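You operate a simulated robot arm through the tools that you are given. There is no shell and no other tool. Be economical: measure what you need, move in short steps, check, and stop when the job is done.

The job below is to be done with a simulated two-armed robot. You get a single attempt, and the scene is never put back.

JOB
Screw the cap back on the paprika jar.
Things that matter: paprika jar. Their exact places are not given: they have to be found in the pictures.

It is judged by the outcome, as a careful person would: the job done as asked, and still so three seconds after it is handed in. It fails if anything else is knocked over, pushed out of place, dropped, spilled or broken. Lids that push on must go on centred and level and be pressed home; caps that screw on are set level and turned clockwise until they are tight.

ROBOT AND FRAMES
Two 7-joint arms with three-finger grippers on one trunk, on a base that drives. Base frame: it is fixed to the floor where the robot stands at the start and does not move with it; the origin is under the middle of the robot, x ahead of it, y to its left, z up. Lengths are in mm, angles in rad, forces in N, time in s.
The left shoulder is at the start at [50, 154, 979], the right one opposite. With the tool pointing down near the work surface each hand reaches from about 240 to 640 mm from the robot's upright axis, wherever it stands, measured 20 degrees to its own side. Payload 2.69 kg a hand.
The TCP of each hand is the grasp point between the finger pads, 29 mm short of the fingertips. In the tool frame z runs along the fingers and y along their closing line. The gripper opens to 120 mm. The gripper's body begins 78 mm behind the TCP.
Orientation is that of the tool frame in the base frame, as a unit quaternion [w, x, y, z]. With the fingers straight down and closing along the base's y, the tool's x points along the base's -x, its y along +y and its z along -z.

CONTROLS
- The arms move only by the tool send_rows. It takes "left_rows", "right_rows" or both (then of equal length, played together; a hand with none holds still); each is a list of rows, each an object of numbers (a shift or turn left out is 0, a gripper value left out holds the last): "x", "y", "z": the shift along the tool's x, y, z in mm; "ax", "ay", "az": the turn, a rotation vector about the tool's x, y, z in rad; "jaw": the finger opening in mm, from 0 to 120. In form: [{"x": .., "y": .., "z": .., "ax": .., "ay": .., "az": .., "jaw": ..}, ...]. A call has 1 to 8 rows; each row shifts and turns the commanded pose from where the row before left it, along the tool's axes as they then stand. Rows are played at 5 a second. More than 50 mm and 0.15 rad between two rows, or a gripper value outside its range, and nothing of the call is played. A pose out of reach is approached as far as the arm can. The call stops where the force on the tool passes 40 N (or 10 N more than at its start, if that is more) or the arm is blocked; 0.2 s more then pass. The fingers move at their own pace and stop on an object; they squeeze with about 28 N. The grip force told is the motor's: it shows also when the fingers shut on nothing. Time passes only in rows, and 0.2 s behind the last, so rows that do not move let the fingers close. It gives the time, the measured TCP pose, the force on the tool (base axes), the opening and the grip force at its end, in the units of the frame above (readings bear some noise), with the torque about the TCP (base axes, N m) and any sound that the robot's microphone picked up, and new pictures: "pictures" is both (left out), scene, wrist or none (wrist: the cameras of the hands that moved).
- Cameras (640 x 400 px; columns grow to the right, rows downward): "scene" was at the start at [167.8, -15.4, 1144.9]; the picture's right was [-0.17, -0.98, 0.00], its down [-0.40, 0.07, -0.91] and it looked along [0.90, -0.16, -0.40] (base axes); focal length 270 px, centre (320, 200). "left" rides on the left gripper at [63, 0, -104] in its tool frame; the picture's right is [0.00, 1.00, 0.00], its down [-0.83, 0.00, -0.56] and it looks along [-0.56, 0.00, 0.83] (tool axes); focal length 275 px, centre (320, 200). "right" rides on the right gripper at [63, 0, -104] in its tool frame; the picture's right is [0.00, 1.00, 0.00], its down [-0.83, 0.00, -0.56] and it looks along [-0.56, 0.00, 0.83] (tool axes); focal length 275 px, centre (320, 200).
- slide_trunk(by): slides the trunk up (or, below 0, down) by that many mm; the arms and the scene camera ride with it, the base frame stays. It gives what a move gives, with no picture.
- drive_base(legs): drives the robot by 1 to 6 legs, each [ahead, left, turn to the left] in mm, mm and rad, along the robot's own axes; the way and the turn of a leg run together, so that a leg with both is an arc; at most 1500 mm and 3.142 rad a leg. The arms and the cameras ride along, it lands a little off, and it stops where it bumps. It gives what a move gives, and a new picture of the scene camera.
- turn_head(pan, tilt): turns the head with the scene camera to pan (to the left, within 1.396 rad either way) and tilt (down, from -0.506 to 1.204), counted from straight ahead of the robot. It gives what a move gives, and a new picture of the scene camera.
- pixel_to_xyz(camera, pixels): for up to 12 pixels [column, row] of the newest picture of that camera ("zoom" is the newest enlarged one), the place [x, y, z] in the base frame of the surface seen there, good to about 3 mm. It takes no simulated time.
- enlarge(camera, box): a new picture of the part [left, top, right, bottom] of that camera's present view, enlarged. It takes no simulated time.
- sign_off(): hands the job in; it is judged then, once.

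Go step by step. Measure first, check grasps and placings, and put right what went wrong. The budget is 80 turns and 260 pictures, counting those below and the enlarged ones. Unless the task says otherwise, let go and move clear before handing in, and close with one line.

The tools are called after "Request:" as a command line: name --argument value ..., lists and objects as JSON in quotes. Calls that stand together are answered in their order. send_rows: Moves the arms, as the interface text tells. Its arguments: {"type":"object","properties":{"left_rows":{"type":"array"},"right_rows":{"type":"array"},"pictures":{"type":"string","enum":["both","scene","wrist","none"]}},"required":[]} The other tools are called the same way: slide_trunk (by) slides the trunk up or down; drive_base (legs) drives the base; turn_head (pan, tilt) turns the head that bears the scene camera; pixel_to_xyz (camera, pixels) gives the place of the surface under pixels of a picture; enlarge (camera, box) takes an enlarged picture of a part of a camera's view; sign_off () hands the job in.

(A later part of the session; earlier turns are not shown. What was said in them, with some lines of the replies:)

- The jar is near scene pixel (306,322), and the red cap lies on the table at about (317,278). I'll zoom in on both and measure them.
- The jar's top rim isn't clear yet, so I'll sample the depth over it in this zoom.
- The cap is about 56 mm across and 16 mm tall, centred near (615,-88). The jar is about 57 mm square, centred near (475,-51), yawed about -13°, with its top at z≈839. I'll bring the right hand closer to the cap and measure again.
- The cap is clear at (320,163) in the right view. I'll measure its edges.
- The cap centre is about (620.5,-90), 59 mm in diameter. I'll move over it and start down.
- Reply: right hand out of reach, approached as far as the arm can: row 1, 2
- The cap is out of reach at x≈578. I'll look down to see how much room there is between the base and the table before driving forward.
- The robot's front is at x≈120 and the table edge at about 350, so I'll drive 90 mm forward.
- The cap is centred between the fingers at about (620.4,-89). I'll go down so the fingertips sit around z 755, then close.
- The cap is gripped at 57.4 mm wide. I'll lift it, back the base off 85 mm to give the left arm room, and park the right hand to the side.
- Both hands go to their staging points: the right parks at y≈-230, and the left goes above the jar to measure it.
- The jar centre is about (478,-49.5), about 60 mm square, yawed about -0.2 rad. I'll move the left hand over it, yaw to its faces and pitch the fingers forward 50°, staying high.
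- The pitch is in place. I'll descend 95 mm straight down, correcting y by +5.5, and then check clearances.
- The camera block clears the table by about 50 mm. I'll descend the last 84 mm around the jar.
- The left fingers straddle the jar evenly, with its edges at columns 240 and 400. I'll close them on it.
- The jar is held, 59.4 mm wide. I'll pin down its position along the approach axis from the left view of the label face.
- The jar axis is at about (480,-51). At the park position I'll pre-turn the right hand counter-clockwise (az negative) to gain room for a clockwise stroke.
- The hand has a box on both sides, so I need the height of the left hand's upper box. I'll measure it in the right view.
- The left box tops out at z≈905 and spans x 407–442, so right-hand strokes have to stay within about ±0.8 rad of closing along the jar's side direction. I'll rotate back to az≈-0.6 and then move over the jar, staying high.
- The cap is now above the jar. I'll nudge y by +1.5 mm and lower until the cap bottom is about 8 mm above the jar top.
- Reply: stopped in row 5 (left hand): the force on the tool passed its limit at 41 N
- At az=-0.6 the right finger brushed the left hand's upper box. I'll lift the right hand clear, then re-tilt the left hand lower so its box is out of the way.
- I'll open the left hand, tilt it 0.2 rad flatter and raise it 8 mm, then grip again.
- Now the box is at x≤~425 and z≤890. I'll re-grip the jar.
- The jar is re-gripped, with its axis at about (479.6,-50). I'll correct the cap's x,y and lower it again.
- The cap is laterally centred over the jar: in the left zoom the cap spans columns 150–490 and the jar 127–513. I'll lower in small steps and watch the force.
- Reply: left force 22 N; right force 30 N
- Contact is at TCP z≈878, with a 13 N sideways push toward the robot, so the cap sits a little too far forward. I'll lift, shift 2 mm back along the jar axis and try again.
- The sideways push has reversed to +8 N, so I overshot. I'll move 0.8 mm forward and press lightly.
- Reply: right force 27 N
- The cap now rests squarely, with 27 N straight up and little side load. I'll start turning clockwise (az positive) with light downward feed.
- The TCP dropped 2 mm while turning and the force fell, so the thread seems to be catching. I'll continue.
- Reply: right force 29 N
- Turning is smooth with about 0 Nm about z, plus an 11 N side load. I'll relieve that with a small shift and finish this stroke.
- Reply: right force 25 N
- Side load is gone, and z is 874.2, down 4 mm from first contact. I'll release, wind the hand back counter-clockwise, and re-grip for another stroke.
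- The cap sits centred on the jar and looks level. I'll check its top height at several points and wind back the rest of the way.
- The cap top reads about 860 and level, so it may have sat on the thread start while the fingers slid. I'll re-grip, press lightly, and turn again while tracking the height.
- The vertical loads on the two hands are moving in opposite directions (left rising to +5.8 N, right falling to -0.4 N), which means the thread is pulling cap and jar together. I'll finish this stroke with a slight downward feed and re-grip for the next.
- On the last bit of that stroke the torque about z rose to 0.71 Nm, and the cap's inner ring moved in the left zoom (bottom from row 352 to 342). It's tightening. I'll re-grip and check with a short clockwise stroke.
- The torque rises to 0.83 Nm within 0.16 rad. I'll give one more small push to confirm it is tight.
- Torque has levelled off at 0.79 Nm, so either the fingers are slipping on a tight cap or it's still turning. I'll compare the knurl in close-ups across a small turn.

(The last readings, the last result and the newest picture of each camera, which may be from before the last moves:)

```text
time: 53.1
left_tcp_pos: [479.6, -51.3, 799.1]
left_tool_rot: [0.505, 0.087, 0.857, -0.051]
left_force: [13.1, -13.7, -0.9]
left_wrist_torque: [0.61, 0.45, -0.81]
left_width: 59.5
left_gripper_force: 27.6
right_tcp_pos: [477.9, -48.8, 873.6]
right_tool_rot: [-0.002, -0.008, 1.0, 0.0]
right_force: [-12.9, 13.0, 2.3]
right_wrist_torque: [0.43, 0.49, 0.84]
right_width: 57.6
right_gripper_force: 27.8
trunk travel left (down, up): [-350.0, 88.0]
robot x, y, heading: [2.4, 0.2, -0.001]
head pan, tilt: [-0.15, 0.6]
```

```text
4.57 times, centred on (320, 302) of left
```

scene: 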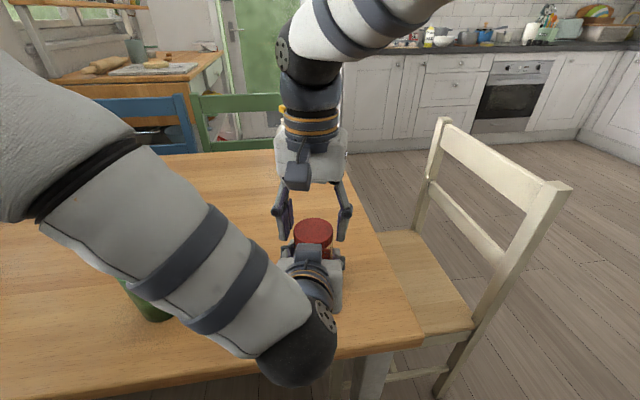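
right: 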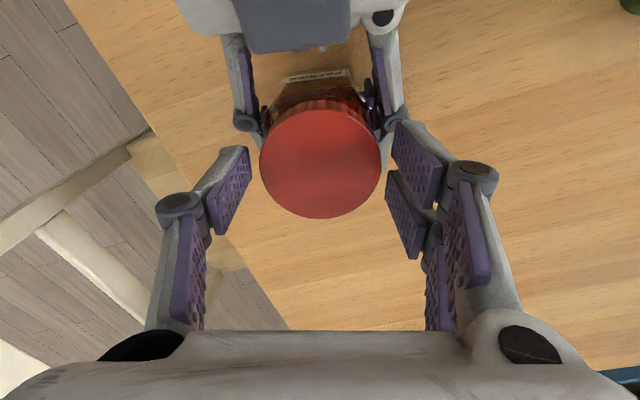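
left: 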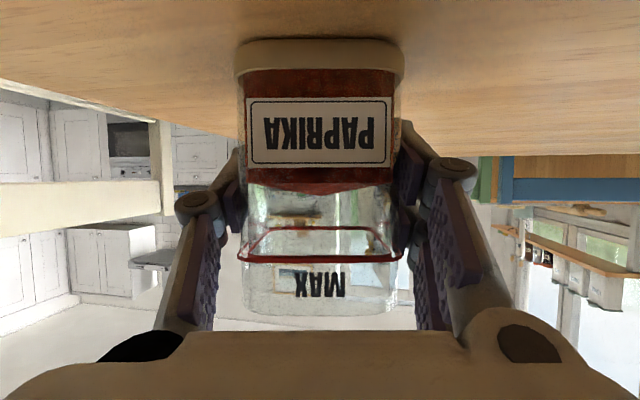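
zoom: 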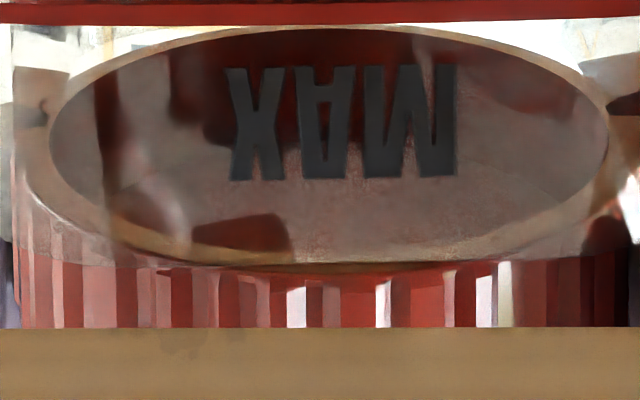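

The knurl ribs at columns 296, 383 and 484 stay put while the hand turns, so the cap is tight and the fingers are just slipping. I'll release the right hand and lift it away.

Request:
send_rows --right_rows '[{"az": -0.04}, {"jaw": 84}, {}, {"z": -30}, {"z": -45}, {"z": -45}, {"y": -45}, {"y": -45}]' --pictures "none"

Request:
send_rows --right_rows '[{"y": -45}, {"y": -45}, {}]' --left_rows '[{}, {"jaw": 90}, {}]' --pictures "both"

```text
time: 54.9
left_tcp_pos: [479.8, -50.9, 798.4]
left_tool_rot: [0.506, 0.087, 0.857, -0.052]
left_force: [0.1, -1.6, 1.9]
left_wrist_torque: [0.03, -0.16, -0.03]
left_width: 59.4
left_gripper_force: 27.8
right_tcp_pos: [483.4, -141.8, 991.7]
right_tool_rot: [-0.001, -0.029, 1.0, 0.001]
right_force: [-0.5, 0.9, 0.5]
right_wrist_torque: [-0.01, -0.03, -0.01]
right_width: 84.2
right_gripper_force: 0.1
trunk travel left (down, up): [-350.0, 88.0]
robot x, y, heading: [1.0, 4.5, -0.002]
head pan, tilt: [-0.15, 0.6]
```

```text
time: 55.7
left_tcp_pos: [480.1, -50.2, 798.7]
left_tool_rot: [0.506, 0.088, 0.857, -0.052]
left_force: [-0.5, -0.4, 0.5]
left_wrist_torque: [0.0, -0.02, -0.02]
left_width: 90.2
left_gripper_force: 0.1
right_tcp_pos: [487.7, -228.6, 993.3]
right_tool_rot: [-0.001, -0.028, 1.0, 0.0]
right_force: [0.2, -0.5, -0.8]
right_wrist_torque: [-0.01, 0.0, -0.03]
right_width: 83.9
right_gripper_force: 0.0
trunk travel left (down, up): [-350.0, 88.0]
robot x, y, heading: [6.6, 1.0, 0.003]
head pan, tilt: [-0.15, 0.6]
```

scene: 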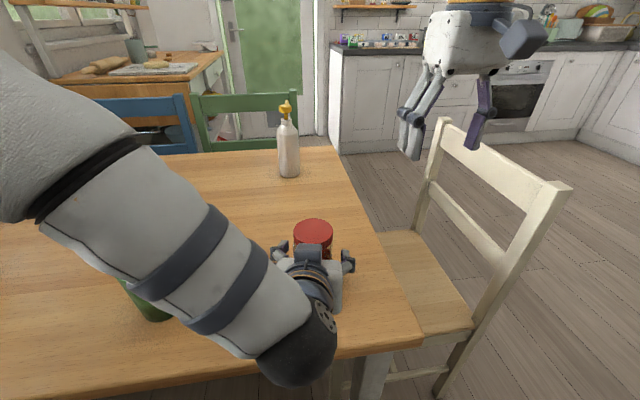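
right: 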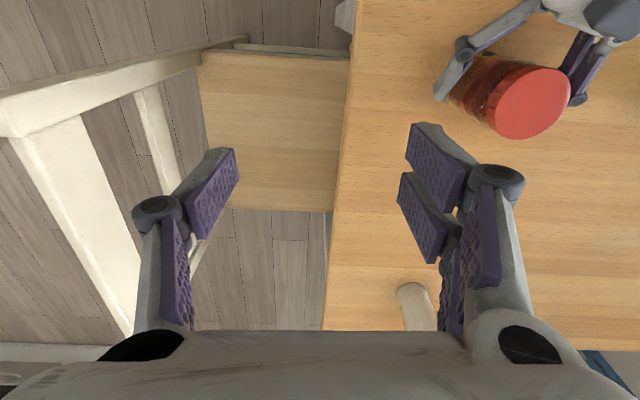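
left: 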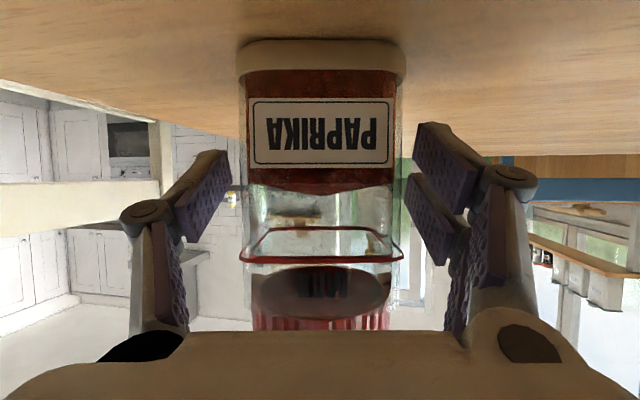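

The jar stands upright with the cap on, and the left fingers are open and clear of it. I'll raise the left hand straight up and away.

Request:
send_rows --left_rows '[{"jaw": 116, "x": -8.8, "z": -4.8}, {"x": -39, "z": -21}, {"x": -39, "z": -21}, {"x": -39, "z": -21}, {"x": -39, "z": -21}, {"y": 45}, {"y": 45}, {"y": 45}]' --pictures "both"

Request:
enlarge --camera "scene" --box '[260, 200, 370, 310]'

Request:
pixel_to_xyz --camera "scene" --pixels '[[313, 232], [300, 232], [326, 232], [313, 224], [313, 240]]'

```text
time: 57.5
left_tcp_pos: [507.9, 83.3, 986.0]
left_tool_rot: [0.506, 0.087, 0.857, -0.052]
left_force: [0.0, 0.4, -0.2]
left_wrist_torque: [0.03, -0.02, 0.03]
left_width: 116.2
left_gripper_force: 0.1
right_tcp_pos: [489.6, -228.3, 993.5]
right_tool_rot: [-0.001, -0.029, 1.0, -0.001]
right_force: [0.2, 0.6, -0.7]
right_wrist_torque: [0.01, -0.02, 0.01]
right_width: 84.1
right_gripper_force: 0.2
trunk travel left (down, up): [-350.0, 88.0]
robot x, y, heading: [6.4, 3.0, 0.0]
head pan, tilt: [-0.15, 0.6]
```

scene: 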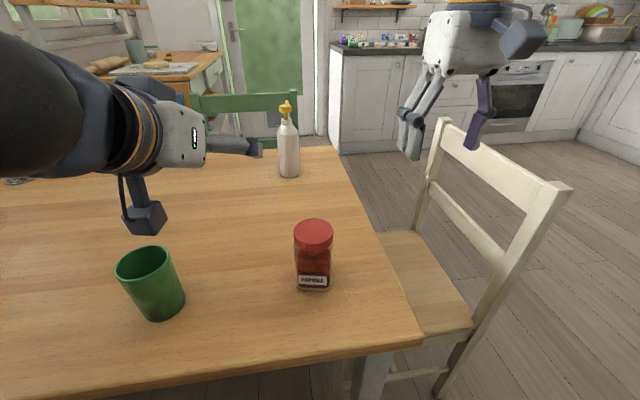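
left: 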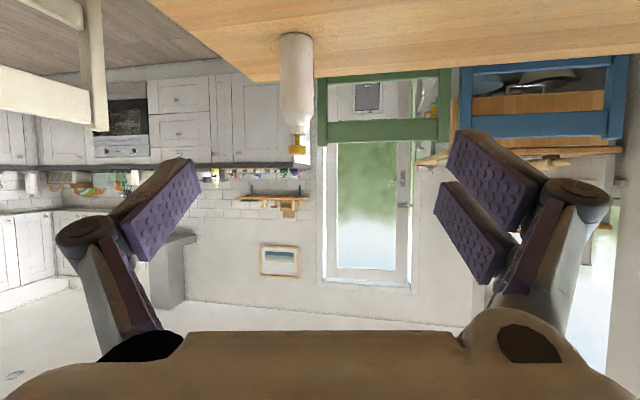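

```text
3.64 times, centred on (315, 255) of scene
```

zoom: 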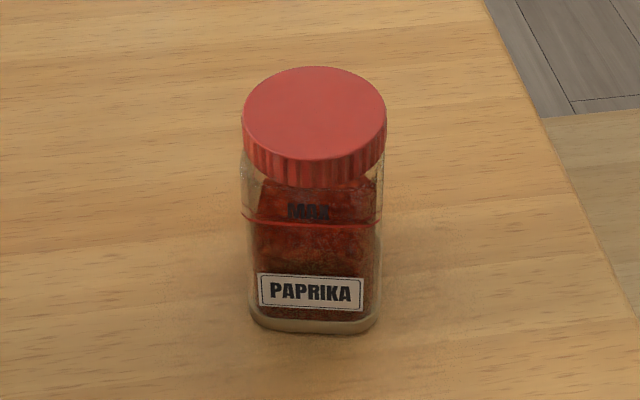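

```text
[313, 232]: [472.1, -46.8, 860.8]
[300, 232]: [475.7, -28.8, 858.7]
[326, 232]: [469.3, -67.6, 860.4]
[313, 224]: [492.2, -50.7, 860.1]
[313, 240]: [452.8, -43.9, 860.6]
```

The cap is level, centred and tight at about 0.8 Nm. The jar stands upright, nothing else in view has moved, and both hands are clear, so I'm handing in.

Request:
sign_off

```text
The job is handed in.
```

The cap is back on the paprika jar: it is level and centred, and I turned it clockwise until it resisted at about 0.8 Nm and the fingers slipped on it. By the depth readings its top stayed at about z 860 while I turned it, so I'm relying on that resistance, not on a visible drop, as the sign that it is tight.
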